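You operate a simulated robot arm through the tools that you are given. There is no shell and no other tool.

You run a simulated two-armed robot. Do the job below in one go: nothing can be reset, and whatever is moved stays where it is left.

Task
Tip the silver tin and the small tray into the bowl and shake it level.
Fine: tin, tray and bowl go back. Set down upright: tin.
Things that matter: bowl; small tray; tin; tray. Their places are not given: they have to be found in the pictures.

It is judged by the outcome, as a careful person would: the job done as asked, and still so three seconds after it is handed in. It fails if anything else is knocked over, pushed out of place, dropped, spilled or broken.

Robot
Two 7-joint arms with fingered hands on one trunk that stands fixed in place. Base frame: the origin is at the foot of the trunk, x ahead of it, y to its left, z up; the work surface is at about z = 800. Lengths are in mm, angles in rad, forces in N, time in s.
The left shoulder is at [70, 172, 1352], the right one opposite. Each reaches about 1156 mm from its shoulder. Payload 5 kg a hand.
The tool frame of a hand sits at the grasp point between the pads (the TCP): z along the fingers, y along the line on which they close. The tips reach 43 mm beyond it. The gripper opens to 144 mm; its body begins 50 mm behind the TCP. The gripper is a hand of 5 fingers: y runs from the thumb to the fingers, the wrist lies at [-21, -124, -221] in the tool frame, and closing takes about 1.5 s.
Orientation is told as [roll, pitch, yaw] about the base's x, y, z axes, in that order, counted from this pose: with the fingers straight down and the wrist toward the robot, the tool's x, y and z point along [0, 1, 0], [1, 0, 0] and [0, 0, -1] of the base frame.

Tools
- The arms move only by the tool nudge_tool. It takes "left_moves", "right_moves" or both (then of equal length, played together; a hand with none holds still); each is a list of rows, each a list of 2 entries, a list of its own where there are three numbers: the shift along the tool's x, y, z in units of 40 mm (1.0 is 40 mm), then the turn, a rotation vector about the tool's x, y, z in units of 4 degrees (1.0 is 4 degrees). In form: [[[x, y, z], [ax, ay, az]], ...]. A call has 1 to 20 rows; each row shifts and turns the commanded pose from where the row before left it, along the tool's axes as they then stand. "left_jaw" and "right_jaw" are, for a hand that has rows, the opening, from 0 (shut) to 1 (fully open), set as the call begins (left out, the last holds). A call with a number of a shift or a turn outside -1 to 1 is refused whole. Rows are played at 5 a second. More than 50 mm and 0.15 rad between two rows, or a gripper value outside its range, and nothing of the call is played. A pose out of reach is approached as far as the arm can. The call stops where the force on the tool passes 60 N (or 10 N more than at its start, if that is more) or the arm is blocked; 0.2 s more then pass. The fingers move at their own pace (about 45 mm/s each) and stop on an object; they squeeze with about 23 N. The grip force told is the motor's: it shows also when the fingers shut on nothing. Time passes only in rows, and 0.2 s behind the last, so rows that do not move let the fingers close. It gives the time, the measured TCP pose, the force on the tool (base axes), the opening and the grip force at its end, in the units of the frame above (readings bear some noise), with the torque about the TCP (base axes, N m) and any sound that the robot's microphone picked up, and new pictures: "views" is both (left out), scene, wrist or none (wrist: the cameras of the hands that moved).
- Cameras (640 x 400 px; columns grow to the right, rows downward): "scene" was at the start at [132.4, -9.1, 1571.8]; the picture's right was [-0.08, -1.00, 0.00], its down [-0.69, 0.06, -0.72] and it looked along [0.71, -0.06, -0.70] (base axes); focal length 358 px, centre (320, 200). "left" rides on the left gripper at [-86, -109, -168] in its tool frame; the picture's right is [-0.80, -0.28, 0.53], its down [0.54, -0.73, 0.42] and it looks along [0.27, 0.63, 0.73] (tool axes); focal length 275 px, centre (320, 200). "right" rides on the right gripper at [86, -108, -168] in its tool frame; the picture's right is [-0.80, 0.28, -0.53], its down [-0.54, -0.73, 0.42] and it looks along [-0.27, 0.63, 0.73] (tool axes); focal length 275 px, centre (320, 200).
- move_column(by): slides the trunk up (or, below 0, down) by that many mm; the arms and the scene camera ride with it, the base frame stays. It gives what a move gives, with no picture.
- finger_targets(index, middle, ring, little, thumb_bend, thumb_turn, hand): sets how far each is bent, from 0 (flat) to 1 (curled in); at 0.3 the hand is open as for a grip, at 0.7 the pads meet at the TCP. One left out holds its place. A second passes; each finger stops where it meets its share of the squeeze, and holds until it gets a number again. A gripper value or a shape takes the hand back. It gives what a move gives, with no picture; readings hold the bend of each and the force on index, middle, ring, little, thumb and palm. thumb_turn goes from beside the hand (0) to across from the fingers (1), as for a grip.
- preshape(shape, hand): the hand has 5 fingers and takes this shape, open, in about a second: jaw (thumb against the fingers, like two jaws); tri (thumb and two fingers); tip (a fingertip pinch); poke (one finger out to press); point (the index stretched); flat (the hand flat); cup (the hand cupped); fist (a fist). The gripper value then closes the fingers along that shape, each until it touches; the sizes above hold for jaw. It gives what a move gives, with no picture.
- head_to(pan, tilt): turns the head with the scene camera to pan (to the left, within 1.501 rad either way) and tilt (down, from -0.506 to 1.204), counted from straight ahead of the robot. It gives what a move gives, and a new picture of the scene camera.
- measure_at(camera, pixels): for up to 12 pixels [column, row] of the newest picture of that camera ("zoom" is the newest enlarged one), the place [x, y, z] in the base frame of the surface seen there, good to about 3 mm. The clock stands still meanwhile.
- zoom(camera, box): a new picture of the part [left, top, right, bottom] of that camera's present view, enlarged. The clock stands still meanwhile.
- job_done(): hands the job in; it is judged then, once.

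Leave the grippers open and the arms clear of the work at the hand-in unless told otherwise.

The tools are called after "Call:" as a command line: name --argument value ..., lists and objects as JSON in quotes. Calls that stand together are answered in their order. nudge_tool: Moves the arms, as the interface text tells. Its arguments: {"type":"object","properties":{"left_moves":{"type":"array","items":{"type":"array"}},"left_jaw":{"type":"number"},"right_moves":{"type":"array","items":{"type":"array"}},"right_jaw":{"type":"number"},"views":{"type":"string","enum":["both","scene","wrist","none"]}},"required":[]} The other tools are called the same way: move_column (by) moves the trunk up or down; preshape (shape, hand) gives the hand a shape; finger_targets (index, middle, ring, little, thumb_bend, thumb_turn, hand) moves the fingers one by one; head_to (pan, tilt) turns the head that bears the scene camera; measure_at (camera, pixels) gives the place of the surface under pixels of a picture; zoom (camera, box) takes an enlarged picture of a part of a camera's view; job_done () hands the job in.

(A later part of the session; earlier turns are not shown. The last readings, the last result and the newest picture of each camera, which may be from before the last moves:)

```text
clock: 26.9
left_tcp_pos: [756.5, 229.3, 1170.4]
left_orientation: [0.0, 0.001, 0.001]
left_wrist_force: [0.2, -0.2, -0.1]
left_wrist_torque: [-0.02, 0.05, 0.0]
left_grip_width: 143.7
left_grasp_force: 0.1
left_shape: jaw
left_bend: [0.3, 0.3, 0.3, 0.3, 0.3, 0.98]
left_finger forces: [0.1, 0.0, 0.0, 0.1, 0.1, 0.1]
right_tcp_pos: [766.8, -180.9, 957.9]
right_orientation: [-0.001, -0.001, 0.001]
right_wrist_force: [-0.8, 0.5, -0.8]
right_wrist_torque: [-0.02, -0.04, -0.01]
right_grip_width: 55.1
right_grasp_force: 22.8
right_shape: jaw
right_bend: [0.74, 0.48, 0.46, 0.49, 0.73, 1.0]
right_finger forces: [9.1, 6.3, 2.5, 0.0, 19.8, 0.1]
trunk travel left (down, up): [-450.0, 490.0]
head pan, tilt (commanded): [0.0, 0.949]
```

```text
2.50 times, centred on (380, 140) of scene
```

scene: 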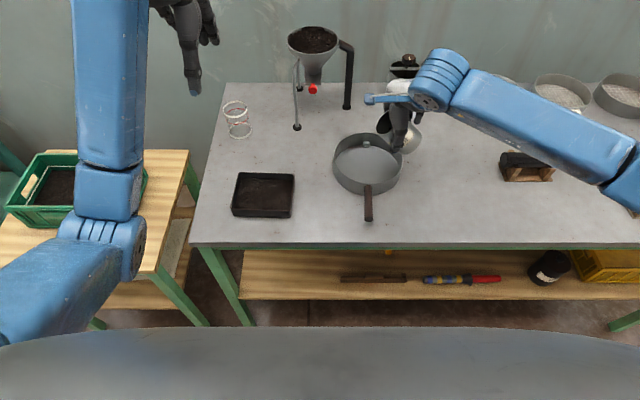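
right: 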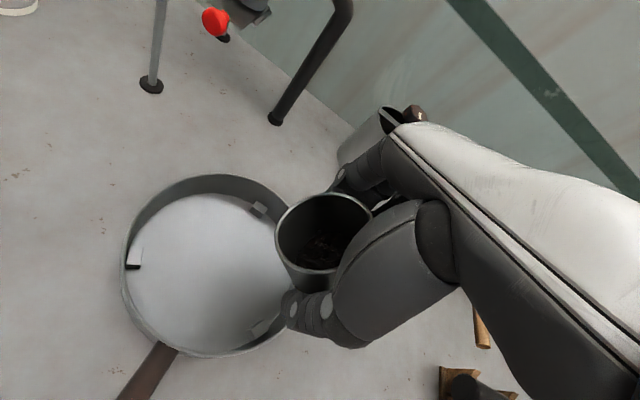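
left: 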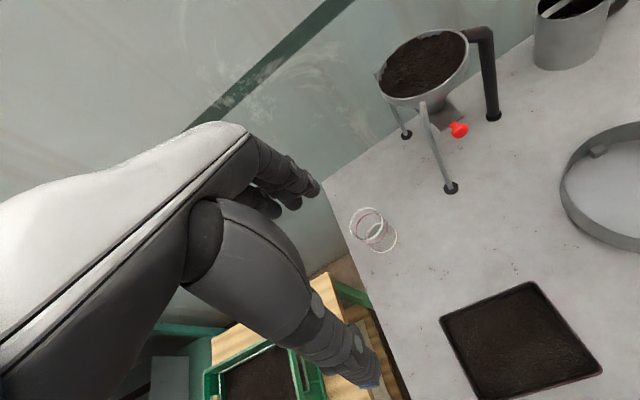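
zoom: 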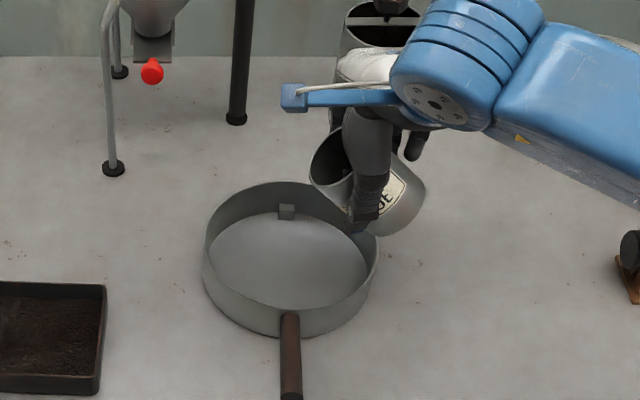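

At 48° of tilt nothing has flowed yet, and the lip is over the bowl's middle. I'll tip slowly further, by 36°.

Call:
nudge_tool --right_moves '[[[0, 0, 0.1], [0, -0.6, 0]], [[0, 0, 0.1], [0, -0.6, 0]], [[0, 0, 0.1], [0, -0.6, 0]], [[0, 0, 0], [0, -0.6, 0]], [[0, 0, 0], [0, -0.6, 0]], [[0, 0, 0], [0, -0.6, 0]], [[0, 0, 0], [0, -0.6, 0]], [[0, 0, 0], [0, -0.6, 0]], [[0, 0, 0], [0, -0.6, 0]], [[0, 0, 0], [0, -0.6, 0]], [[0, 0, 0], [0, -0.6, 0]], [[0, 0, 0], [0, -0.6, 0]], [[0, 0, 0], [0, -0.6, 0]], [[0, 0, 0], [0, -0.6, 0]], [[0, 0, 0], [0, -0.6, 0]]]' --views "both"

Call:
zoom --camera "scene" --box '[290, 60, 470, 220]'

```text
clock: 30.1
left_tcp_pos: [756.3, 231.0, 1170.4]
left_orientation: [-0.001, 0.002, 0.001]
left_wrist_force: [-1.1, 0.2, 0.0]
left_wrist_torque: [0.01, 0.02, 0.02]
left_grip_width: 143.5
left_grasp_force: 0.1
left_shape: jaw
left_bend: [0.3, 0.3, 0.3, 0.3, 0.3, 0.98]
left_finger forces: [0.0, 0.1, 0.0, 0.0, 0.0, 0.0]
right_tcp_pos: [767.7, -181.8, 946.2]
right_orientation: [-0.633, 0.001, 0.002]
right_wrist_force: [0.5, -0.7, -1.4]
right_wrist_torque: [0.03, 0.02, 0.01]
right_grip_width: 55.0
right_grasp_force: 23.1
right_shape: jaw
right_bend: [0.74, 0.48, 0.46, 0.49, 0.73, 1.0]
right_finger forces: [9.3, 6.3, 2.5, 0.1, 19.8, 0.0]
trunk travel left (down, up): [-450.0, 490.0]
head pan, tilt (commanded): [0.0, 0.949]
```

scene: 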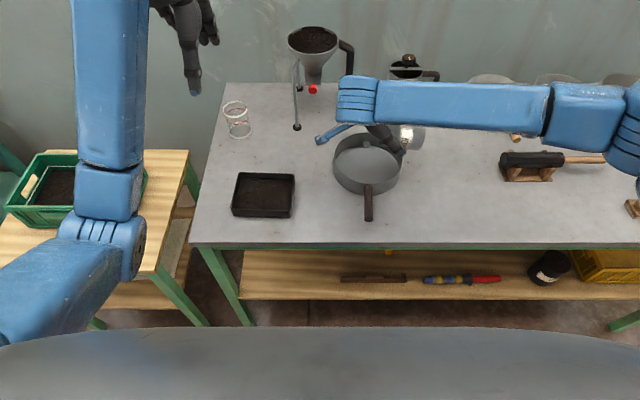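
right: 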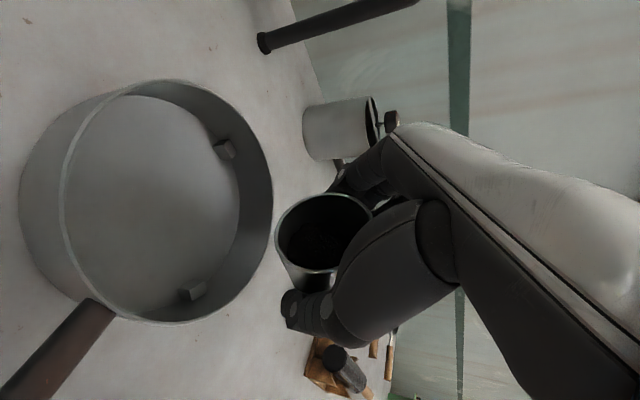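

```text
2.50 times, centred on (380, 140) of scene
```

zoom: 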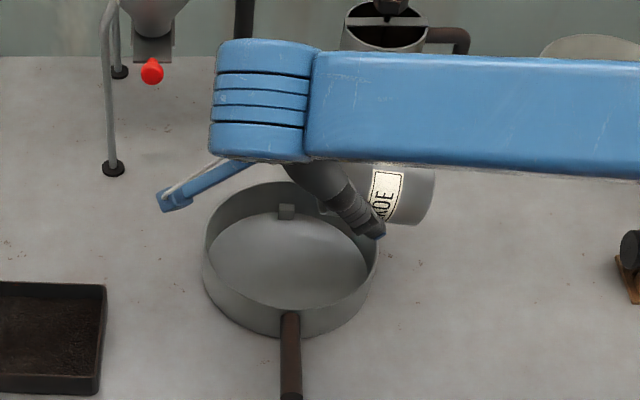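

At 84° of tilt nothing has flowed yet. I'll keep going slowly, 30° more, with the lip at about y≈-155 over the bowl.

Call:
nudge_tool --right_moves '[[[0, 0, 0], [0, -0.5, 0]], [[0, 0, 0], [0, -0.5, 0]], [[0, 0, 0], [0, -0.5, 0]], [[0, 0, 0], [0, -0.5, 0]], [[0, 0, 0], [0, -0.5, 0]], [[0, 0, 0], [0, -0.5, 0]], [[0, 0, 0], [0, -0.5, 0]], [[0, 0, 0], [0, -0.5, 0]], [[0, 0, 0], [0, -0.5, 0]], [[0, 0, 0], [0, -0.5, 0]], [[0, 0, 0], [0, -0.5, 0]], [[0, 0, 0], [0, -0.5, 0]], [[0, 0, 0], [0, -0.5, 0]], [[0, 0, 0], [0, -0.5, 0]], [[0, 0, 0], [0, -0.5, 0]]]' --views "both"

Call:
zoom --camera "scene" --box '[290, 60, 470, 220]'

```text
clock: 33.4
left_tcp_pos: [756.7, 231.2, 1171.0]
left_orientation: [0.0, 0.001, 0.003]
left_wrist_force: [0.5, 0.5, -0.8]
left_wrist_torque: [0.0, -0.03, -0.03]
left_grip_width: 143.6
left_grasp_force: 0.0
left_shape: jaw
left_bend: [0.3, 0.3, 0.3, 0.3, 0.3, 0.98]
left_finger forces: [0.0, 0.1, 0.1, 0.1, 0.1, 0.0]
right_tcp_pos: [767.2, -181.0, 946.5]
right_orientation: [-1.154, -0.002, 0.002]
right_wrist_force: [-0.6, 0.3, -0.8]
right_wrist_torque: [0.0, 0.03, 0.0]
right_grip_width: 55.2
right_grasp_force: 23.0
right_shape: jaw
right_bend: [0.74, 0.48, 0.46, 0.49, 0.73, 1.0]
right_finger forces: [9.3, 6.3, 2.6, 0.1, 19.5, 0.1]
trunk travel left (down, up): [-450.0, 490.0]
head pan, tilt (commanded): [0.0, 0.949]
```

scene: 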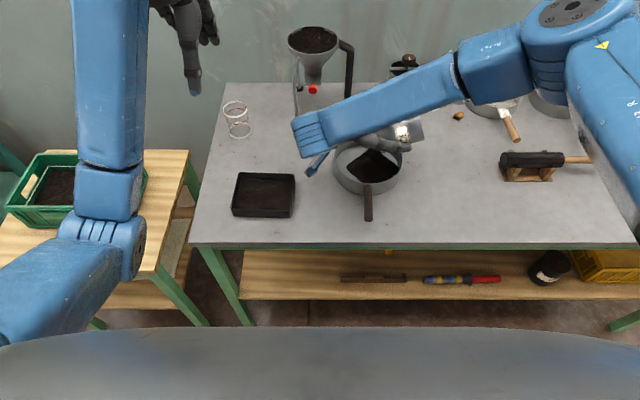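
right: 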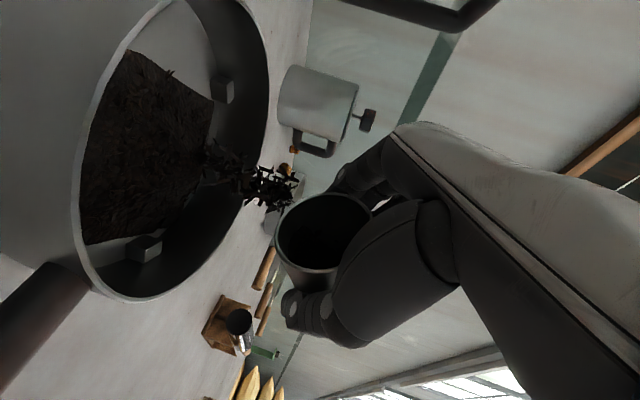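

```text
2.50 times, centred on (380, 140) of scene
```

zoom: 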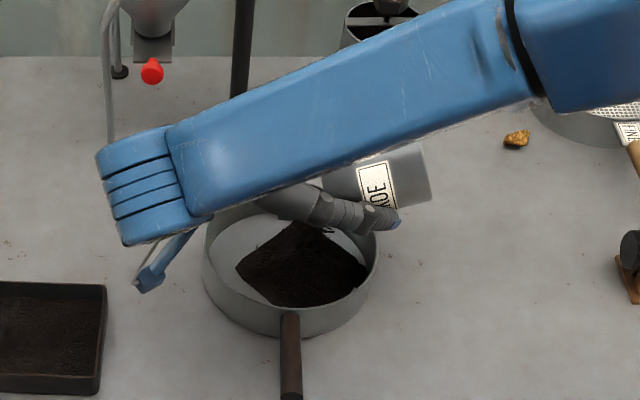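

The leaf is falling into the bowl cleanly. I'll tip a little further and hold so the rest runs out.

Call:
nudge_tool --right_moves '[[[0, 0, 0], [0, -0.5, 0]], [[0, 0, 0], [0, -0.5, 0]], [[0, 0, 0], [0, -0.5, 0]], [[0, 0, 0], [0, -0.5, 0]], [[0, 0, 0], [0, -0.5, 0]], [[0, 0, 0], [0, -0.5, 0]], [[0, 0, 0], [0, 0, 0]], [[0, 0, 0], [0, 0, 0]], [[0, 0, 0], [0, 0, 0]], [[0, 0, 0], [0, 0, 0]], [[0, 0, 0], [0, 0, 0]], [[0, 0, 0], [0, 0, 0]]]' --views "both"

Call:
zoom --camera "right" --box '[200, 120, 440, 300]'

```text
clock: 36.0
left_tcp_pos: [756.5, 230.4, 1171.6]
left_orientation: [0.003, -0.001, 0.002]
left_wrist_force: [0.9, -0.2, 0.1]
left_wrist_torque: [-0.01, -0.01, 0.0]
left_grip_width: 143.6
left_grasp_force: 0.0
left_shape: jaw
left_bend: [0.3, 0.3, 0.3, 0.3, 0.3, 0.98]
left_finger forces: [0.1, 0.0, 0.0, 0.0, 0.0, 0.1]
right_tcp_pos: [766.3, -181.4, 947.3]
right_orientation: [-1.36, 0.001, 0.001]
right_wrist_force: [-0.1, -0.1, -0.5]
right_wrist_torque: [0.0, -0.03, 0.0]
right_grip_width: 55.2
right_grasp_force: 22.7
right_shape: jaw
right_bend: [0.74, 0.48, 0.46, 0.49, 0.73, 1.0]
right_finger forces: [9.3, 6.2, 2.7, 0.0, 19.6, 0.1]
trunk travel left (down, up): [-450.0, 490.0]
head pan, tilt (commanded): [0.0, 0.949]
```

scene: 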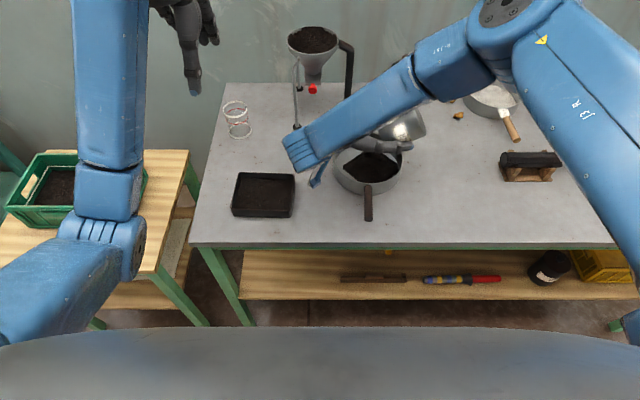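
right: 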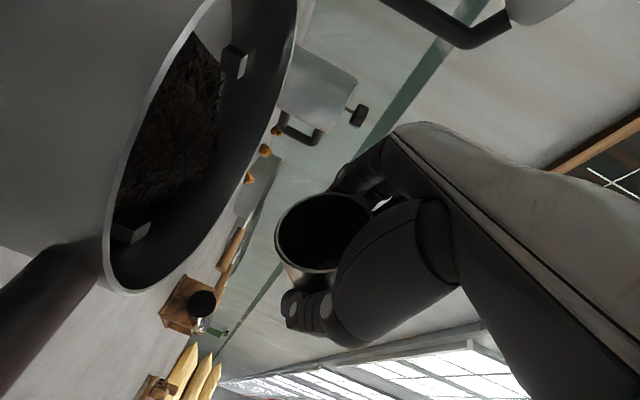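

```text
2.22 times, centred on (320, 210) of right
```

zoom: 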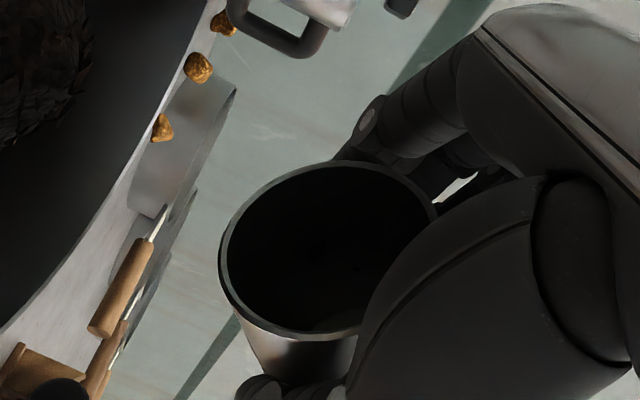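

The flow has stopped and the tin looks empty. I'll check by measuring the depth inside the tin at zoom pixels around (310,250).

Call:
measure_at --camera "zoom" --pixels '[[310, 240], [340, 220], [290, 270], [330, 300], [260, 240], [380, 200]]'

Call:
nudge_tool --right_moves '[[[0, 0, 0], [0, -0.7, 0]], [[0, 0, 0], [0, 0.7, 0]], [[0, 0, 0], [0, -0.7, 0]], [[0, 0, 0], [0, 0.7, 0]], [[0, 0, 0], [0, -0.7, 0]], [[0, 0, 0], [0, 0.7, 0]], [[0, 0, 0], [0, 0, 0]], [[0, 0, 0], [0, 0, 0]]]' --views "both"

```text
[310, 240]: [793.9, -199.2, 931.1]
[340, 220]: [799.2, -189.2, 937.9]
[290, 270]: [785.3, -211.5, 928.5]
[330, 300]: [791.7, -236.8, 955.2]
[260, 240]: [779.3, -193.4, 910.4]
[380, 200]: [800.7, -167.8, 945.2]
```

```text
clock: 37.8
left_tcp_pos: [756.2, 230.8, 1171.1]
left_orientation: [0.001, 0.003, 0.0]
left_wrist_force: [-0.4, 0.6, 0.6]
left_wrist_torque: [-0.02, -0.05, 0.0]
left_grip_width: 143.5
left_grasp_force: 0.2
left_shape: jaw
left_bend: [0.3, 0.3, 0.3, 0.3, 0.3, 0.98]
left_finger forces: [0.0, 0.0, 0.1, 0.1, 0.0, 0.0]
right_tcp_pos: [768.3, -182.1, 947.2]
right_orientation: [-1.363, 0.001, 0.002]
right_wrist_force: [-0.3, 0.0, -0.5]
right_wrist_torque: [0.03, 0.01, 0.01]
right_grip_width: 55.0
right_grasp_force: 23.2
right_shape: jaw
right_bend: [0.74, 0.48, 0.46, 0.49, 0.73, 1.0]
right_finger forces: [9.2, 6.2, 2.8, 0.1, 19.5, 0.0]
trunk travel left (down, up): [-450.0, 490.0]
head pan, tilt (commanded): [0.0, 0.949]
```

scene: 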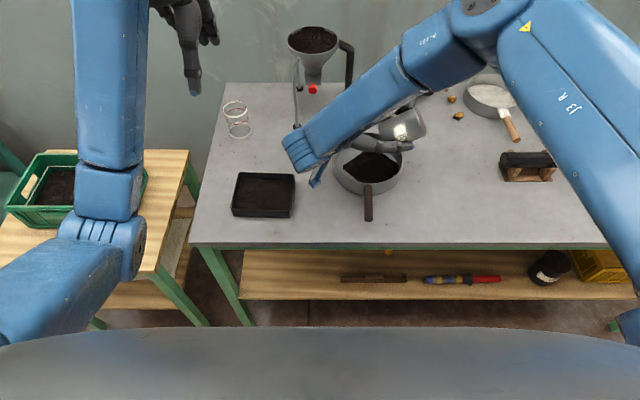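
right: 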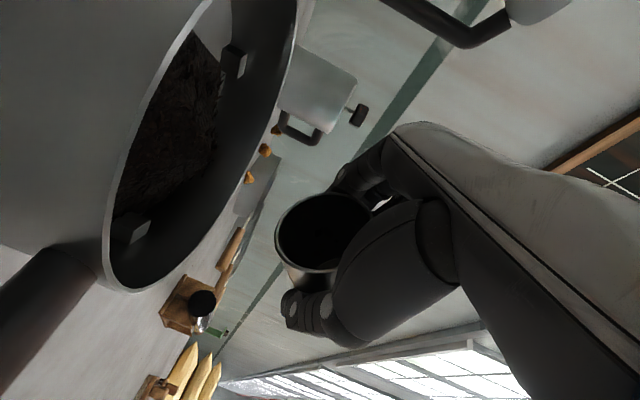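

The tin is empty. I turn it back upright in place over the bowl, undoing the 126° exactly.

Call:
nudge_tool --right_moves '[[[0, 0, 0], [0, 0.9, 0]], [[0, 0, 0], [0, 0.9, 0]], [[0, 0, 0], [0, 0.9, 0]], [[0, 0, 0], [0, 0.9, 0]], [[0, 0, 0], [0, 0.9, 0]], [[0, 0, 0], [0, 0.9, 0]], [[0, 0, 0], [0, 0.9, 0]], [[0, 0, 0], [0, 0.9, 0]], [[0, 0, 0], [0, 0.9, 0]], [[0, 0, 0], [0, 0.9, 0]], [[0, 0, 0], [0, 0.9, 0]], [[0, 0, 0], [0, 0.9, 0]], [[0, 0, 0], [0, 0.9, 0]], [[0, 0, 0], [0, 0.9, 0]], [[0, 0, 0], [0, 0.9, 0]], [[0, 0, 0], [0, 0.9, 0]], [[0, 0, 0], [0, 0.9, 0]], [[0, 0, 0], [0, 0.9, 0]]]' --views "none"

Call:
nudge_tool --right_moves '[[[0, 0, 0], [0, 0.9, 0]], [[0, 0, 0], [0, 0.9, 0]], [[0, 0, 0], [0, 0.9, 0]], [[0, 0, 0], [0, 0.9, 0]], [[0, 0, 0], [0, 0.9, 0]], [[0, 0, 0], [0, 0.9, 0]], [[0, 0, 0], [0, 0.9, 0]], [[0, 0, 0], [0, 0.9, 0]], [[0, 0, 0], [0, 0.9, 0]], [[0, 0, 0], [0, 0.9, 0]], [[0, 0, 0], [0, 0.9, 0]], [[0, 0, 0], [0, 0.9, 0]], [[0, 0, 0], [0, 0.9, 0]], [[0, 0, 0], [0, 0.9, 0]], [[0, 0, 0], [0, 0.9, 0]], [[0, 0, 0], [0, 0.9, 0]], [[0, 0, 0], [0, 0.9, 0]]]' --views "both"

```text
clock: 41.5
left_tcp_pos: [754.8, 228.9, 1171.5]
left_orientation: [0.001, 0.0, 0.001]
left_wrist_force: [-1.1, -0.2, 0.1]
left_wrist_torque: [0.03, 0.0, -0.01]
left_grip_width: 143.5
left_grasp_force: 0.0
left_shape: jaw
left_bend: [0.3, 0.3, 0.3, 0.3, 0.3, 0.98]
left_finger forces: [0.0, 0.0, 0.1, 0.1, 0.0, 0.0]
right_tcp_pos: [768.1, -182.7, 946.6]
right_orientation: [-0.229, 0.0, 0.002]
right_wrist_force: [-0.1, -0.1, -0.3]
right_wrist_torque: [0.03, 0.04, -0.01]
right_grip_width: 55.2
right_grasp_force: 23.0
right_shape: jaw
right_bend: [0.74, 0.48, 0.46, 0.49, 0.73, 1.0]
right_finger forces: [9.0, 6.4, 2.7, 0.0, 19.4, 0.0]
trunk travel left (down, up): [-450.0, 490.0]
head pan, tilt (commanded): [0.0, 0.949]
```

```text
clock: 45.1
left_tcp_pos: [756.1, 229.7, 1171.3]
left_orientation: [-0.001, 0.001, 0.001]
left_wrist_force: [0.1, -0.2, 1.0]
left_wrist_torque: [-0.02, -0.01, 0.02]
left_grip_width: 143.2
left_grasp_force: 0.1
left_shape: jaw
left_bend: [0.3, 0.3, 0.3, 0.3, 0.3, 0.98]
left_finger forces: [0.0, 0.0, 0.1, 0.0, 0.0, 0.0]
right_tcp_pos: [767.5, -182.2, 946.5]
right_orientation: [0.841, 0.001, -0.001]
right_wrist_force: [-0.9, 1.0, 0.1]
right_wrist_torque: [-0.03, 0.04, 0.03]
right_grip_width: 55.0
right_grasp_force: 23.6
right_shape: jaw
right_bend: [0.74, 0.48, 0.46, 0.49, 0.73, 1.0]
right_finger forces: [8.8, 6.4, 2.7, 0.1, 19.3, 0.0]
trunk travel left (down, up): [-450.0, 490.0]
head pan, tilt (commanded): [0.0, 0.949]
```

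scene: 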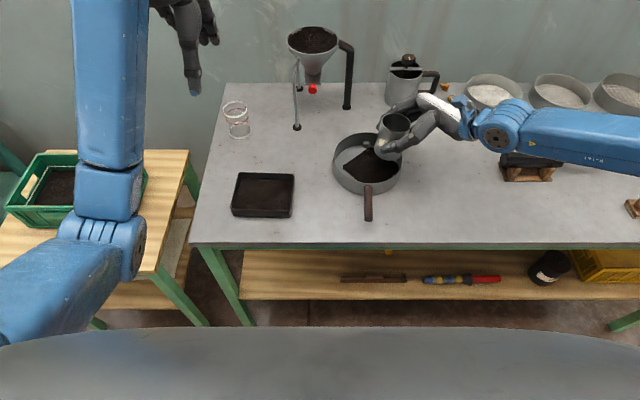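
right: 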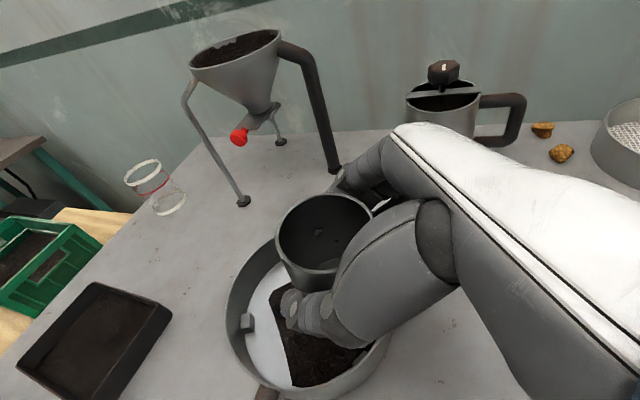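

The tin is upright again (roll 0.84) and its floor shows with a few dark specks. I'll zoom in to see how empty it is.

Call:
zoom --camera "right" --box '[220, 170, 420, 400]'

Call:
zoom --camera "scene" --box '[310, 90, 450, 220]'

```text
1.74 times, centred on (320, 285) of right
```

zoom: 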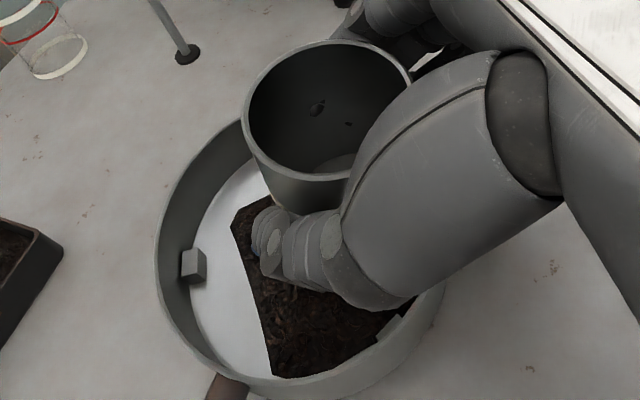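

```text
3.08 times, centred on (380, 155) of scene
```

zoom: 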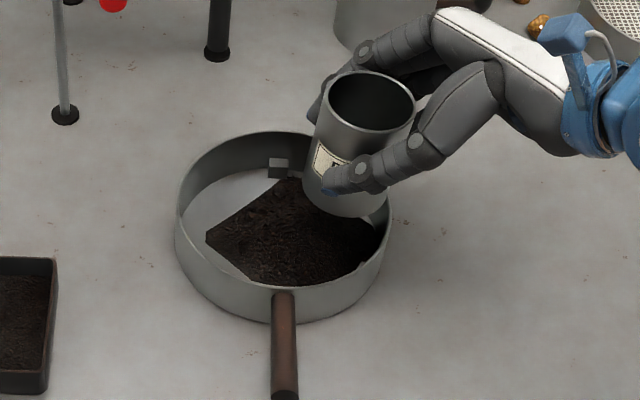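

The tin is empty but for a couple of specks, and the leaf lies in the right half of the bowl. Now I carry the tin back level to above its original spot (682,-340).

Call:
nudge_tool --right_moves '[[[-0.33, -0.269, -0.367], [0, 0, 0]], [[-0.33, -0.269, -0.367], [0, 0, 0]], [[-0.33, -0.269, -0.367], [0, 0, 0]], [[-0.33, -0.269, -0.367], [0, 0, 0]], [[-0.33, -0.269, -0.367], [0, 0, 0]], [[-0.33, -0.269, -0.367], [0, 0, 0]], [[-0.33, -0.269, -0.367], [0, 0, 0]], [[-0.33, -0.269, -0.367], [0, 0, 0]], [[0, 0, 0], [0, 0, 0]]]' --views "scene"

```text
clock: 47.1
left_tcp_pos: [756.3, 231.0, 1170.5]
left_orientation: [0.0, 0.002, 0.002]
left_wrist_force: [-0.4, -0.3, -0.3]
left_wrist_torque: [0.0, 0.02, 0.0]
left_grip_width: 143.4
left_grasp_force: 0.1
left_shape: jaw
left_bend: [0.3, 0.3, 0.3, 0.3, 0.3, 0.98]
left_finger forces: [0.0, 0.0, 0.1, 0.0, 0.0, 0.1]
right_tcp_pos: [681.5, -339.5, 946.6]
right_orientation: [0.837, 0.0, 0.002]
right_wrist_force: [-0.1, 0.7, -2.2]
right_wrist_torque: [-0.03, -0.02, 0.01]
right_grip_width: 54.9
right_grasp_force: 23.0
right_shape: jaw
right_bend: [0.74, 0.48, 0.46, 0.49, 0.73, 1.0]
right_finger forces: [8.7, 6.4, 2.6, 0.0, 19.3, 0.1]
trunk travel left (down, up): [-450.0, 490.0]
head pan, tilt (commanded): [0.0, 0.949]
```

scene: 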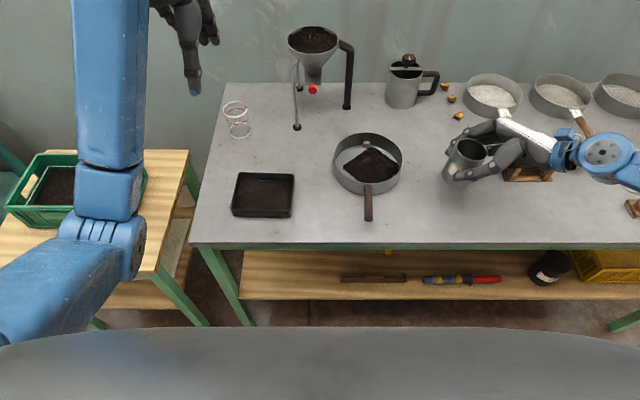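

I'm above the original spot. I lower by 70 mm first.

Call:
nudge_tool --right_moves '[[[-0.325, 0, 0.293], [0, 0, 0]], [[-0.325, 0, 0.293], [0, 0, 0]], [[-0.325, 0, 0.293], [0, 0, 0]], [[-0.325, 0, 0.293], [0, 0, 0]], [[0, 0, 0], [0, 0, 0]]]' --views "none"

Call:
nudge_tool --right_moves '[[[-0.046, 0, 0.042], [0, 0, 0]], [[-0.046, 0, 0.042], [0, 0, 0]], [[-0.037, 0, 0.033], [0, 0, 0]], [[0, 0, 0], [0, 0, 0]]]' --views "both"

Call:
zoom --camera "scene" --box '[410, 110, 540, 220]'

```text
clock: 48.4
left_tcp_pos: [755.9, 230.8, 1171.0]
left_orientation: [0.0, -0.001, 0.001]
left_wrist_force: [-0.3, 0.0, 0.1]
left_wrist_torque: [-0.05, 0.0, -0.01]
left_grip_width: 143.4
left_grasp_force: 0.0
left_shape: jaw
left_bend: [0.3, 0.3, 0.3, 0.3, 0.3, 0.98]
left_finger forces: [0.0, 0.1, 0.0, 0.0, 0.1, 0.0]
right_tcp_pos: [680.7, -340.5, 876.1]
right_orientation: [0.838, 0.001, 0.0]
right_wrist_force: [-0.2, -0.2, -0.8]
right_wrist_torque: [0.0, 0.01, -0.01]
right_grip_width: 55.1
right_grasp_force: 23.1
right_shape: jaw
right_bend: [0.74, 0.48, 0.46, 0.49, 0.73, 1.0]
right_finger forces: [8.8, 6.4, 2.8, 0.0, 19.4, 0.1]
trunk travel left (down, up): [-450.0, 490.0]
head pan, tilt (commanded): [0.0, 0.949]
```

```text
clock: 49.4
left_tcp_pos: [756.2, 229.6, 1171.6]
left_orientation: [0.001, 0.0, 0.002]
left_wrist_force: [0.7, 0.4, -0.1]
left_wrist_torque: [0.02, 0.03, -0.01]
left_grip_width: 143.5
left_grasp_force: 0.1
left_shape: jaw
left_bend: [0.3, 0.3, 0.3, 0.3, 0.3, 0.98]
left_finger forces: [0.1, 0.0, 0.0, 0.0, 0.1, 0.0]
right_tcp_pos: [681.4, -340.1, 869.4]
right_orientation: [0.837, 0.001, -0.001]
right_wrist_force: [0.4, -1.2, 0.9]
right_wrist_torque: [-0.04, -0.01, 0.04]
right_grip_width: 54.8
right_grasp_force: 23.2
right_shape: jaw
right_bend: [0.74, 0.48, 0.46, 0.49, 0.73, 1.0]
right_finger forces: [8.7, 6.4, 2.8, 0.0, 19.3, 0.0]
trunk travel left (down, up): [-450.0, 490.0]
head pan, tilt (commanded): [0.0, 0.949]
```

scene: 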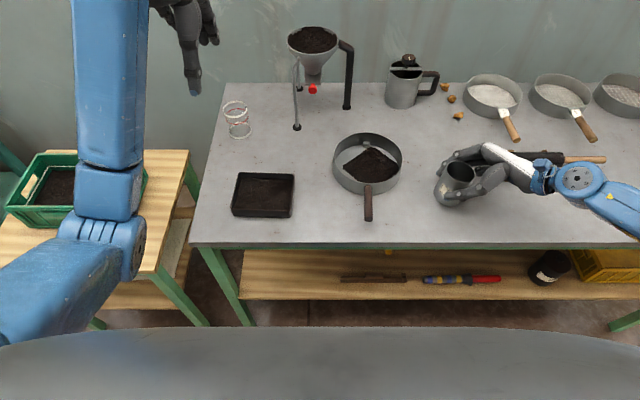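
right: 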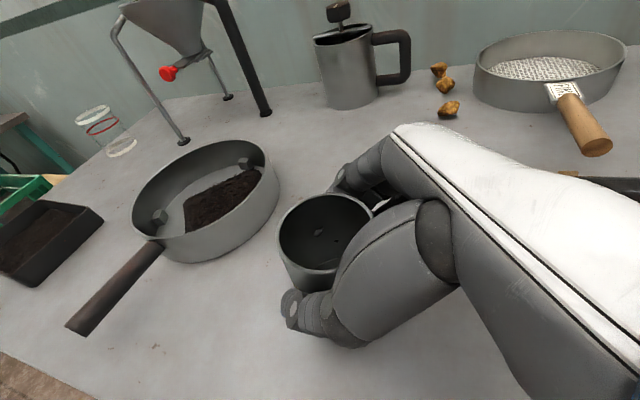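

```text
3.64 times, centred on (475, 165) of scene
```

zoom: 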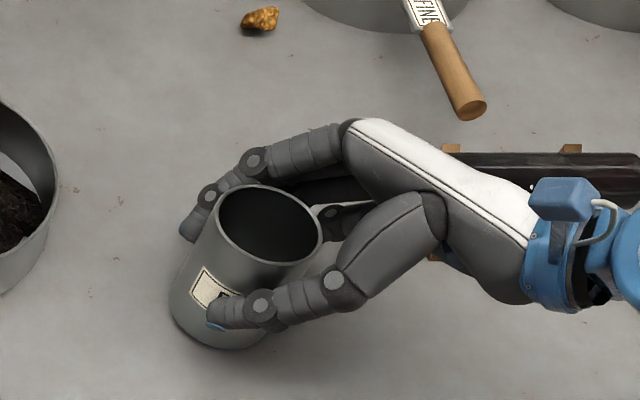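

There's about a millimetre left. I lower in 1 mm steps to feel the table.

Call:
nudge_tool --right_moves '[[[-0.0186, 0, 0.0167], [0, 0, 0]], [[0, 0, 0], [0, 0, 0]]]' --views "none"

Call:
nudge_tool --right_moves '[[[-0.0186, 0, 0.0167], [0, 0, 0]], [[0, 0, 0], [0, 0, 0]]]' --views "none"

```text
clock: 50.0
left_tcp_pos: [755.2, 230.3, 1170.9]
left_orientation: [0.0, 0.0, 0.002]
left_wrist_force: [0.5, 0.8, -0.1]
left_wrist_torque: [-0.02, 0.02, 0.0]
left_grip_width: 143.6
left_grasp_force: 0.0
left_shape: jaw
left_bend: [0.3, 0.3, 0.3, 0.3, 0.3, 0.98]
left_finger forces: [0.0, 0.1, 0.0, 0.0, 0.1, 0.0]
right_tcp_pos: [682.1, -338.9, 870.2]
right_orientation: [0.838, 0.0, -0.001]
right_wrist_force: [-0.1, 0.6, -0.2]
right_wrist_torque: [-0.01, 0.01, -0.01]
right_grip_width: 55.1
right_grasp_force: 22.4
right_shape: jaw
right_bend: [0.74, 0.48, 0.46, 0.49, 0.73, 1.0]
right_finger forces: [8.7, 6.5, 2.9, 0.0, 19.1, 0.0]
trunk travel left (down, up): [-450.0, 490.0]
head pan, tilt (commanded): [0.0, 0.949]
```

```text
clock: 50.5
left_tcp_pos: [755.9, 229.9, 1170.8]
left_orientation: [0.001, 0.0, 0.003]
left_wrist_force: [0.2, 0.1, 0.4]
left_wrist_torque: [0.02, 0.01, 0.02]
left_grip_width: 143.6
left_grasp_force: 0.1
left_shape: jaw
left_bend: [0.3, 0.3, 0.3, 0.3, 0.3, 0.98]
left_finger forces: [0.1, 0.1, 0.0, 0.1, 0.0, 0.1]
right_tcp_pos: [681.0, -338.9, 868.8]
right_orientation: [0.837, 0.0, -0.001]
right_wrist_force: [0.4, 1.1, 2.8]
right_wrist_torque: [-0.02, -0.06, 0.01]
right_grip_width: 55.1
right_grasp_force: 22.9
right_shape: jaw
right_bend: [0.74, 0.48, 0.46, 0.49, 0.73, 1.0]
right_finger forces: [10.2, 6.3, 3.2, 0.0, 19.4, 0.0]
trunk travel left (down, up): [-450.0, 490.0]
head pan, tilt (commanded): [0.0, 0.949]
```

The upward force rose to +2.8 N, so the tin is standing on the table. I open the hand, holding still.

Call:
nudge_tool --right_moves '[[[0, 0, 0], [0, 0, 0]], [[0, 0, 0], [0, 0, 0]], [[0, 0, 0], [0, 0, 0]], [[0, 0, 0], [0, 0, 0]], [[0, 0, 0], [0, 0, 0]], [[0, 0, 0], [0, 0, 0]], [[0, 0, 0], [0, 0, 0]], [[0, 0, 0], [0, 0, 0]]]' --right_jaw 1 --views "both"

Call:
zoom --camera "scene" --box '[410, 110, 540, 220]'

```text
clock: 52.4
left_tcp_pos: [755.9, 229.2, 1171.3]
left_orientation: [0.002, -0.001, 0.002]
left_wrist_force: [0.2, 0.1, 0.3]
left_wrist_torque: [-0.06, 0.04, 0.01]
left_grip_width: 143.5
left_grasp_force: 0.1
left_shape: jaw
left_bend: [0.3, 0.3, 0.3, 0.3, 0.3, 0.98]
left_finger forces: [0.0, 0.1, 0.0, 0.0, 0.1, 0.0]
right_tcp_pos: [681.0, -339.4, 867.0]
right_orientation: [0.838, -0.001, 0.0]
right_wrist_force: [1.0, 0.0, 0.4]
right_wrist_torque: [0.03, -0.01, -0.01]
right_grip_width: 143.6
right_grasp_force: 0.0
right_shape: jaw
right_bend: [0.3, 0.3, 0.3, 0.3, 0.3, 0.98]
right_finger forces: [0.1, 0.1, 0.0, 0.1, 0.0, 0.0]
trunk travel left (down, up): [-450.0, 490.0]
head pan, tilt (commanded): [0.0, 0.949]
```

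scene: 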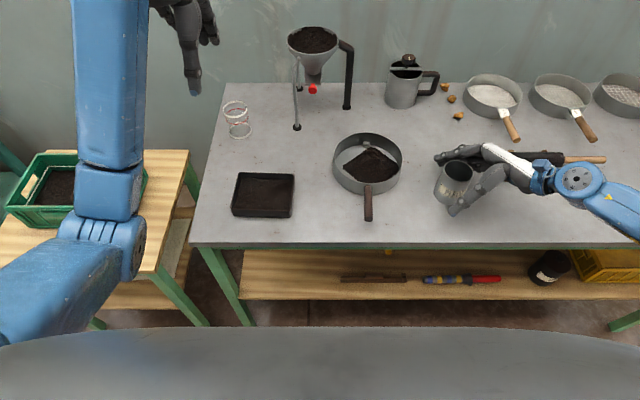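
right: 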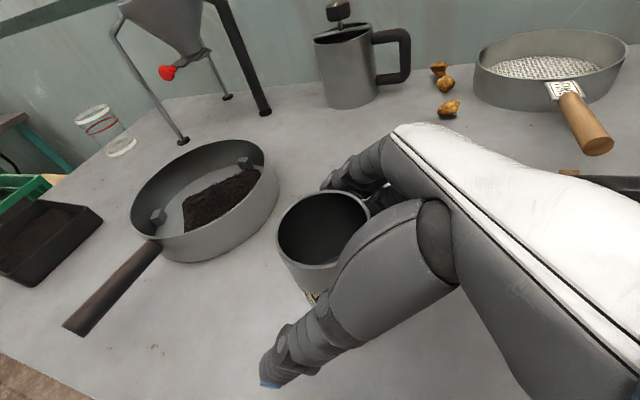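

```text
3.64 times, centred on (475, 165) of scene
```

zoom: 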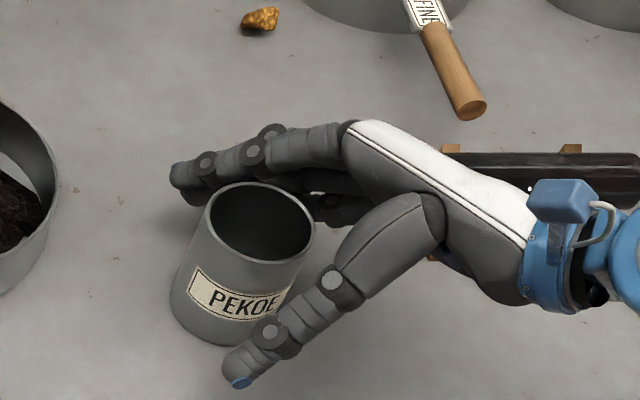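

The tin is upright and free. I back straight off along the approach line, checking that nothing is dragged.

Call:
nudge_tool --right_moves '[[[0, 0, -0.5], [0, 0, 0]], [[0, 0, -0.5], [0, 0, 0]], [[0, 0, -0.9], [0, 0, 0]], [[0, 0, -0.9], [0, 0, 0]], [[0.12, 0, -0.9], [0, 0, 0]], [[0.12, 0, -0.9], [0, 0, 0]]]' --views "scene"

Call:
zoom --camera "scene" --box '[410, 140, 500, 220]'

Call:
measure_at --camera "zoom" --pixels '[[330, 106], [272, 140], [412, 172], [345, 213], [290, 196], [396, 202], [385, 124], [282, 118]]'

```text
clock: 53.8
left_tcp_pos: [755.4, 230.3, 1170.8]
left_orientation: [-0.001, 0.001, 0.002]
left_wrist_force: [-0.8, 0.4, -0.6]
left_wrist_torque: [0.01, -0.04, 0.03]
left_grip_width: 143.6
left_grasp_force: 0.0
left_shape: jaw
left_bend: [0.3, 0.3, 0.3, 0.3, 0.3, 0.98]
left_finger forces: [0.0, 0.1, 0.0, 0.0, 0.1, 0.0]
right_tcp_pos: [679.4, -468.8, 999.1]
right_orientation: [0.839, 0.003, 0.001]
right_wrist_force: [-0.3, 0.1, -0.3]
right_wrist_torque: [-0.03, -0.03, -0.01]
right_grip_width: 143.8
right_grasp_force: 0.0
right_shape: jaw
right_bend: [0.3, 0.3, 0.3, 0.3, 0.3, 0.98]
right_finger forces: [0.0, 0.1, 0.0, 0.0, 0.1, 0.0]
trunk travel left (down, up): [-450.0, 490.0]
head pan, tilt (commanded): [0.0, 0.949]
```

scene: 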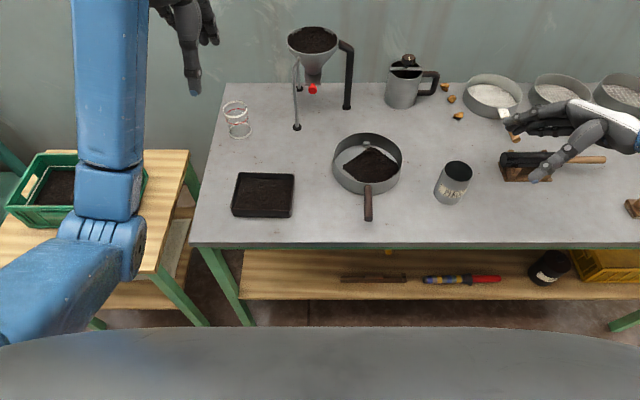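

```text
5.00 times, centred on (455, 180) of scene
```

zoom: 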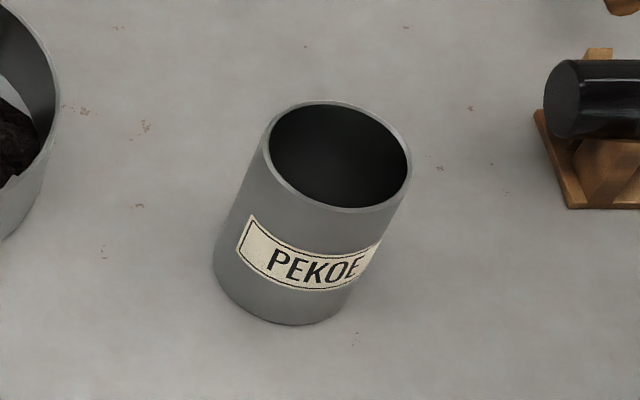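

```text
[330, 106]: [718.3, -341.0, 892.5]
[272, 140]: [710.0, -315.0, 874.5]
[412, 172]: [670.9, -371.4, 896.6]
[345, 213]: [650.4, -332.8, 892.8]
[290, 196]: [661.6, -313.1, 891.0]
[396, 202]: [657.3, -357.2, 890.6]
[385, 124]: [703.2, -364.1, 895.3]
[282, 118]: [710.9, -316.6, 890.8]
```

The tin is back within a few millimetres of where it stood (rim centre ≈(684,-341)), upright and empty.

Next is the tray with the left hand. Before that I raise the right hand clear. I also measure where the open left hand's thumb tip (372,378) and fingertips (315,188) lie relative to its TCP.

Call:
nudge_tool --right_moves '[[[0.743, 0, -0.669], [0, 0, 0]], [[0.743, 0, -0.669], [0, 0, 0]], [[0.743, 0, -0.669], [0, 0, 0]], [[0, 0, 0], [0, -1, 0]], [[0, 0, 0], [0, -1, 0]], [[0, 0, 0], [0, -1, 0]], [[0, 0, 0], [0, -1, 0]], [[0, 0, 0], [0, -1, 0]], [[0, 0, 0], [0, -1, 0]], [[0, 0, 0], [0, -1, 0]], [[0, 0, 0], [0, -1, 0]], [[0, 0, 0], [0, -1, 0]], [[0, 0, 0], [0, -1, 0]], [[0, 0, 0], [0, -1, 0]], [[0, 0, 0], [0, -1, 0]]]' --views "none"

Call:
measure_at --camera "left" --pixels '[[372, 380], [360, 350], [345, 318], [318, 188], [305, 175], [300, 195], [285, 200], [270, 205], [255, 165], [200, 240], [250, 240], [310, 300]]'

```text
clock: 57.0
left_tcp_pos: [757.0, 230.1, 1170.7]
left_orientation: [-0.001, 0.002, 0.001]
left_wrist_force: [-0.3, 0.1, -0.3]
left_wrist_torque: [0.0, -0.01, -0.02]
left_grip_width: 143.8
left_grasp_force: 0.1
left_shape: jaw
left_bend: [0.3, 0.3, 0.3, 0.3, 0.3, 0.98]
left_finger forces: [0.1, 0.1, 0.1, 0.0, 0.0, 0.0]
right_tcp_pos: [680.6, -469.1, 1117.9]
right_orientation: [-0.002, 0.0, 0.0]
right_wrist_force: [0.2, -0.5, -0.8]
right_wrist_torque: [-0.02, 0.01, 0.01]
right_grip_width: 144.0
right_grasp_force: 0.0
right_shape: jaw
right_bend: [0.3, 0.3, 0.3, 0.3, 0.3, 0.98]
right_finger forces: [0.1, 0.0, 0.0, 0.0, 0.0, 0.1]
trunk travel left (down, up): [-450.0, 490.0]
head pan, tilt (commanded): [0.0, 0.949]
```

```text
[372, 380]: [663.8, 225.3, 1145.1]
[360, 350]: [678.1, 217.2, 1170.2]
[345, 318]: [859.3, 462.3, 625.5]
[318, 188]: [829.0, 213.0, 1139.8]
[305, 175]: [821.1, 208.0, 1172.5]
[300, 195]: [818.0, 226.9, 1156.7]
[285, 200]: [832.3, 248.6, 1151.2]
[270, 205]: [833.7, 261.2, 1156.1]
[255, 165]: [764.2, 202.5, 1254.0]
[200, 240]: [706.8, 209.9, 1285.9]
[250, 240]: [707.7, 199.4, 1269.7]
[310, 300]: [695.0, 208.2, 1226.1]
```

The open hand's tips sit about ±73 mm from the TCP and ~30–40 mm beyond it. The bowl lies on the right arm's side, so tipping the tray with the right hand toward the left needs far less reach than using the left hand. I'll park the left hand further left, then test the right arm's roll where the tray will be tipped.

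Call:
nudge_tool --left_moves '[[[0.78, -0.31, -0.09], [0, 0, 0]], [[0.78, -0.31, -0.09], [0, 0, 0]], [[0.78, -0.31, -0.09], [0, 0, 0]], [[0.78, -0.31, -0.09], [0, 0, 0]], [[0.78, -0.31, -0.09], [0, 0, 0]], [[0.78, -0.31, -0.09], [0, 0, 0]], [[0.78, -0.31, -0.09], [0, 0, 0]], [[0.78, -0.31, -0.09], [0, 0, 0]]]' --views "scene"

```text
clock: 58.8
left_tcp_pos: [655.6, 480.5, 1196.9]
left_orientation: [-0.001, 0.001, -0.001]
left_wrist_force: [0.6, 0.2, -0.4]
left_wrist_torque: [-0.02, 0.0, 0.02]
left_grip_width: 143.3
left_grasp_force: 0.0
left_shape: jaw
left_bend: [0.3, 0.3, 0.3, 0.3, 0.3, 0.98]
left_finger forces: [0.0, 0.0, 0.0, 0.0, 0.1, 0.0]
right_tcp_pos: [679.1, -469.1, 1118.6]
right_orientation: [-0.002, 0.0, 0.0]
right_wrist_force: [-0.4, -0.7, 0.9]
right_wrist_torque: [0.0, -0.03, 0.03]
right_grip_width: 143.8
right_grasp_force: 0.1
right_shape: jaw
right_bend: [0.3, 0.3, 0.3, 0.3, 0.3, 0.98]
right_finger forces: [0.1, 0.0, 0.0, 0.0, 0.0, 0.0]
trunk travel left (down, up): [-450.0, 490.0]
head pan, tilt (commanded): [0.0, 0.949]
```

scene: 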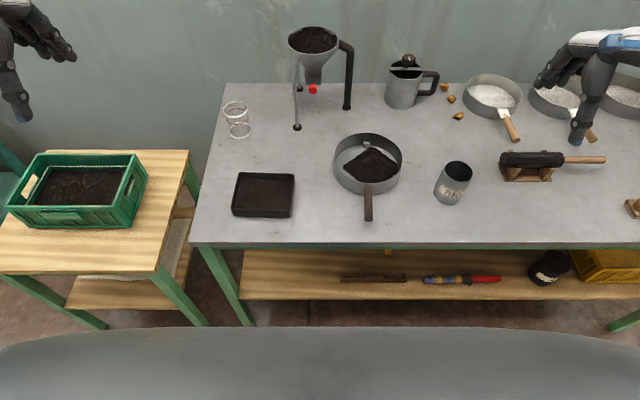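

The view is clear now. I move the empty right hand over the bowl's left part and roll it toward -88° to test the tipping pose.

Call:
nudge_tool --right_moves '[[[0.93, 0.2, 0.15], [0, 0, 0]], [[0.93, 0.2, 0.15], [0, 0, 0]], [[0.93, 0.2, 0.15], [0, 0, 0]], [[0.93, 0.2, 0.15], [0, 0, 0]], [[0.93, 0.2, 0.15], [0, 0, 0]], [[0.93, 0.2, 0.15], [0, 0, 0]], [[0.93, 0.2, 0.15], [0, 0, 0]], [[0.93, 0.2, 0.15], [0, 0, 0]], [[0.93, 0.2, 0.15], [0, 0, 0]], [[0.93, 0.2, 0.15], [0, 0, 0]], [[0.93, 0.2, 0.15], [0, 0, 0]], [[0, 0, 0], [0, -1, 0]], [[0, 0, 0], [0, -1, 0]], [[0, 0, 0], [0, -1, 0]], [[0, 0, 0], [0, -1, 0]], [[0, 0, 0], [0, -1, 0]], [[0, 0, 0], [0, -1, 0]], [[0, 0, 0], [0, -1, 0]], [[0, 0, 0], [0, -1, 0]]]' --views "none"

Call:
nudge_tool --right_moves '[[[0, 0, 0], [0, -1, 0]], [[0, 0, 0], [0, -1, 0]], [[0, 0, 0], [0, -1, 0]], [[0, 0, 0], [0, -1, 0]], [[0, 0, 0], [0, -1, 0]], [[0, 0, 0], [0, -1, 0]], [[0, 0, 0], [0, -1, 0]], [[0, 0, 0], [0, -1, 0]], [[0, 0, 0], [0, -1, 0]], [[0, 0, 0], [0, -1, 0]], [[0, 0, 0], [0, -1, 0]], [[0, 0, 0], [0, -1, 0]], [[0, 0, 0], [0, -1, 0]], [[0, 0, 0], [0, -1, 0]]]' --views "both"

```text
clock: 62.8
left_tcp_pos: [655.8, 480.4, 1196.8]
left_orientation: [0.001, 0.001, 0.001]
left_wrist_force: [0.5, -0.2, 0.1]
left_wrist_torque: [-0.02, -0.02, 0.01]
left_grip_width: 143.9
left_grasp_force: 0.1
left_shape: jaw
left_bend: [0.3, 0.3, 0.3, 0.3, 0.3, 0.98]
left_finger forces: [0.0, 0.0, 0.0, 0.1, 0.0, 0.0]
right_tcp_pos: [768.9, -59.7, 1051.9]
right_orientation: [-0.561, 0.0, 0.001]
right_wrist_force: [0.1, 1.1, 0.1]
right_wrist_torque: [-0.04, -0.01, -0.03]
right_grip_width: 143.8
right_grasp_force: 0.1
right_shape: jaw
right_bend: [0.3, 0.3, 0.3, 0.3, 0.3, 0.98]
right_finger forces: [0.0, 0.0, 0.0, 0.1, 0.0, 0.0]
trunk travel left (down, up): [-450.0, 490.0]
head pan, tilt (commanded): [0.0, 0.949]
```

```text
clock: 65.8
left_tcp_pos: [656.1, 479.9, 1196.8]
left_orientation: [0.0, 0.002, 0.002]
left_wrist_force: [0.0, -0.3, -0.2]
left_wrist_torque: [-0.01, 0.0, 0.02]
left_grip_width: 143.6
left_grasp_force: 0.2
left_shape: jaw
left_bend: [0.3, 0.3, 0.3, 0.3, 0.3, 0.98]
left_finger forces: [0.0, 0.0, 0.0, 0.0, 0.0, 0.0]
right_tcp_pos: [769.2, -59.9, 1052.0]
right_orientation: [-1.538, 0.0, 0.001]
right_wrist_force: [0.2, 0.1, 0.3]
right_wrist_torque: [0.0, -0.01, -0.03]
right_grip_width: 143.8
right_grasp_force: 0.0
right_shape: jaw
right_bend: [0.3, 0.3, 0.3, 0.3, 0.3, 0.98]
right_finger forces: [0.0, 0.0, 0.0, 0.1, 0.0, 0.0]
trunk travel left (down, up): [-450.0, 490.0]
head pan, tilt (commanded): [0.0, 0.949]
```

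scene: 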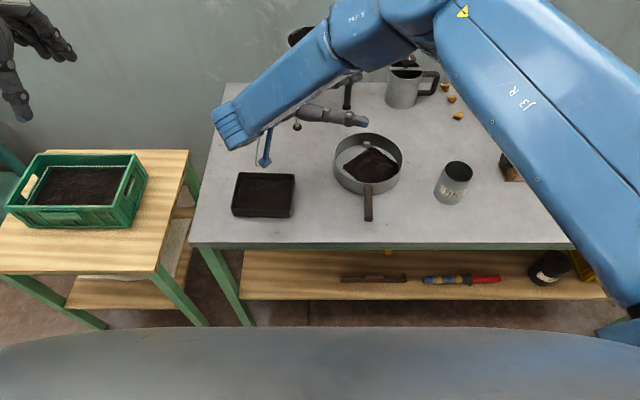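
right: 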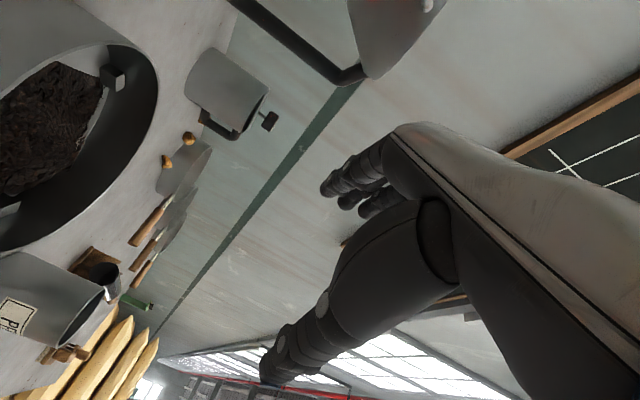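

The roll of -1.54 is reachable over the bowl, so the tray can be tipped this way. Now I roll back and bring the hand up to the right of the tray, turned -3° to match it and leaning 36°.

Call:
nudge_tool --right_moves '[[[0, 0, 0], [0, 1, 0]], [[0, 0, 0], [0, 1, 0]], [[0, 0, 0], [0, 1, 0]], [[0, 0, 0], [0, 1, 0]], [[0, 0, 0], [0, 1, 0]], [[0, 0, 0], [0, 1, 0]], [[0, 0, 0], [0, 1, 0]], [[0, 0, 0], [0, 1, 0]], [[0, 0, 0], [0, 1, 0]], [[0, 0, 0], [0, 1, 0]], [[0, 0, 0], [0, 1, 0]], [[0, 0, 0], [0, 1, 0]], [[0, 0, 0], [0, 1, 0]], [[0, 0, 0], [0, 1, 0]], [[0, 0, 0], [0, 1, 0]], [[0, 0, 0], [0, 1, 0]], [[0, 0, 0], [0, 1, 0]], [[0, 0, 0], [0, 1, 0]], [[0, 0, 0], [0, 1, 0]], [[0, 0, 0], [0, 1, 0]]]' --views "none"

Call:
nudge_tool --right_moves '[[[0, 0, 0], [0, 1, 0]], [[0, 0, 0], [0, 1, 0]], [[0.469, -0.628, 0.419], [0, 0, 0]], [[0.469, -0.628, 0.419], [0, 0, 0]], [[0.469, -0.628, 0.419], [0, 0, 0]], [[0.469, -0.628, 0.419], [0, 0, 0]], [[0, 0, 0], [0, 0, 0.75]], [[0, 0, 0], [0, 1, 0]], [[0, 0, 0], [0, 1, 0]], [[0, 0, 0], [0, 1, 0]], [[0, 0, 0], [0, 1, 0]], [[0, 0, 0], [0, 1, 0]], [[0, 0, 0], [0, 1, 0]], [[0, 0, 0], [0, 1, 0]], [[0, 0, 0], [0, 1, 0]], [[0, 0, 0], [0, 1, 0]]]' --views "both"

```text
clock: 70.0
left_tcp_pos: [655.1, 479.1, 1199.1]
left_orientation: [0.0, 0.0, 0.002]
left_wrist_force: [0.4, -0.5, -0.1]
left_wrist_torque: [0.02, 0.01, -0.01]
left_grip_width: 143.5
left_grasp_force: 0.1
left_shape: jaw
left_bend: [0.3, 0.3, 0.3, 0.3, 0.3, 0.98]
left_finger forces: [0.1, 0.0, 0.0, 0.1, 0.1, 0.0]
right_tcp_pos: [768.3, -61.4, 1051.1]
right_orientation: [-0.138, -0.001, 0.002]
right_wrist_force: [0.2, -0.7, 1.0]
right_wrist_torque: [0.02, -0.03, 0.02]
right_grip_width: 143.7
right_grasp_force: 0.1
right_shape: jaw
right_bend: [0.3, 0.3, 0.3, 0.3, 0.3, 0.98]
right_finger forces: [0.1, 0.0, 0.1, 0.0, 0.0, 0.1]
trunk travel left (down, up): [-450.0, 490.0]
head pan, tilt (commanded): [0.0, 0.949]
```

```text
clock: 73.3
left_tcp_pos: [655.4, 479.3, 1197.0]
left_orientation: [0.001, 0.0, 0.0]
left_wrist_force: [0.5, -0.6, 0.6]
left_wrist_torque: [-0.01, 0.0, 0.0]
left_grip_width: 143.9
left_grasp_force: 0.0
left_shape: jaw
left_bend: [0.3, 0.3, 0.3, 0.3, 0.3, 0.98]
left_finger forces: [0.0, 0.1, 0.1, 0.0, 0.1, 0.0]
right_tcp_pos: [667.4, 13.7, 985.7]
right_orientation: [0.63, 0.001, -0.05]
right_wrist_force: [0.1, -0.6, 0.5]
right_wrist_torque: [-0.02, -0.02, -0.01]
right_grip_width: 143.7
right_grasp_force: 0.0
right_shape: jaw
right_bend: [0.3, 0.3, 0.3, 0.3, 0.3, 0.98]
right_finger forces: [0.0, 0.1, 0.1, 0.1, 0.0, 0.1]
trunk travel left (down, up): [-450.0, 490.0]
head pan, tilt (commanded): [0.0, 0.949]
```

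scene: 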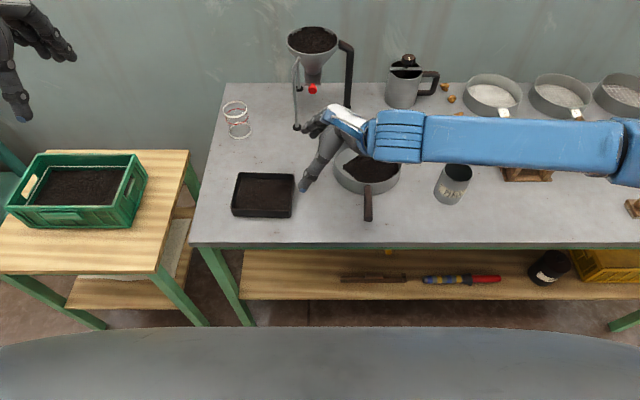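
right: 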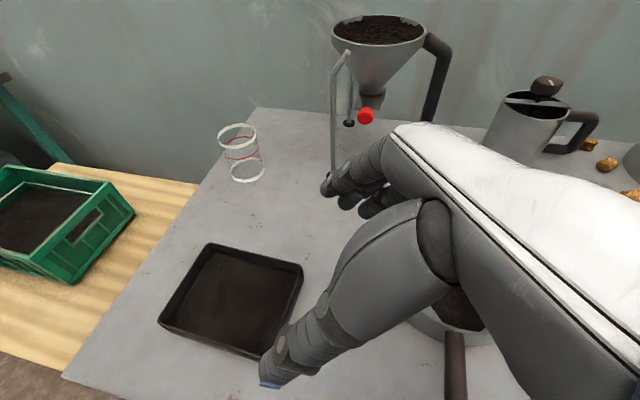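

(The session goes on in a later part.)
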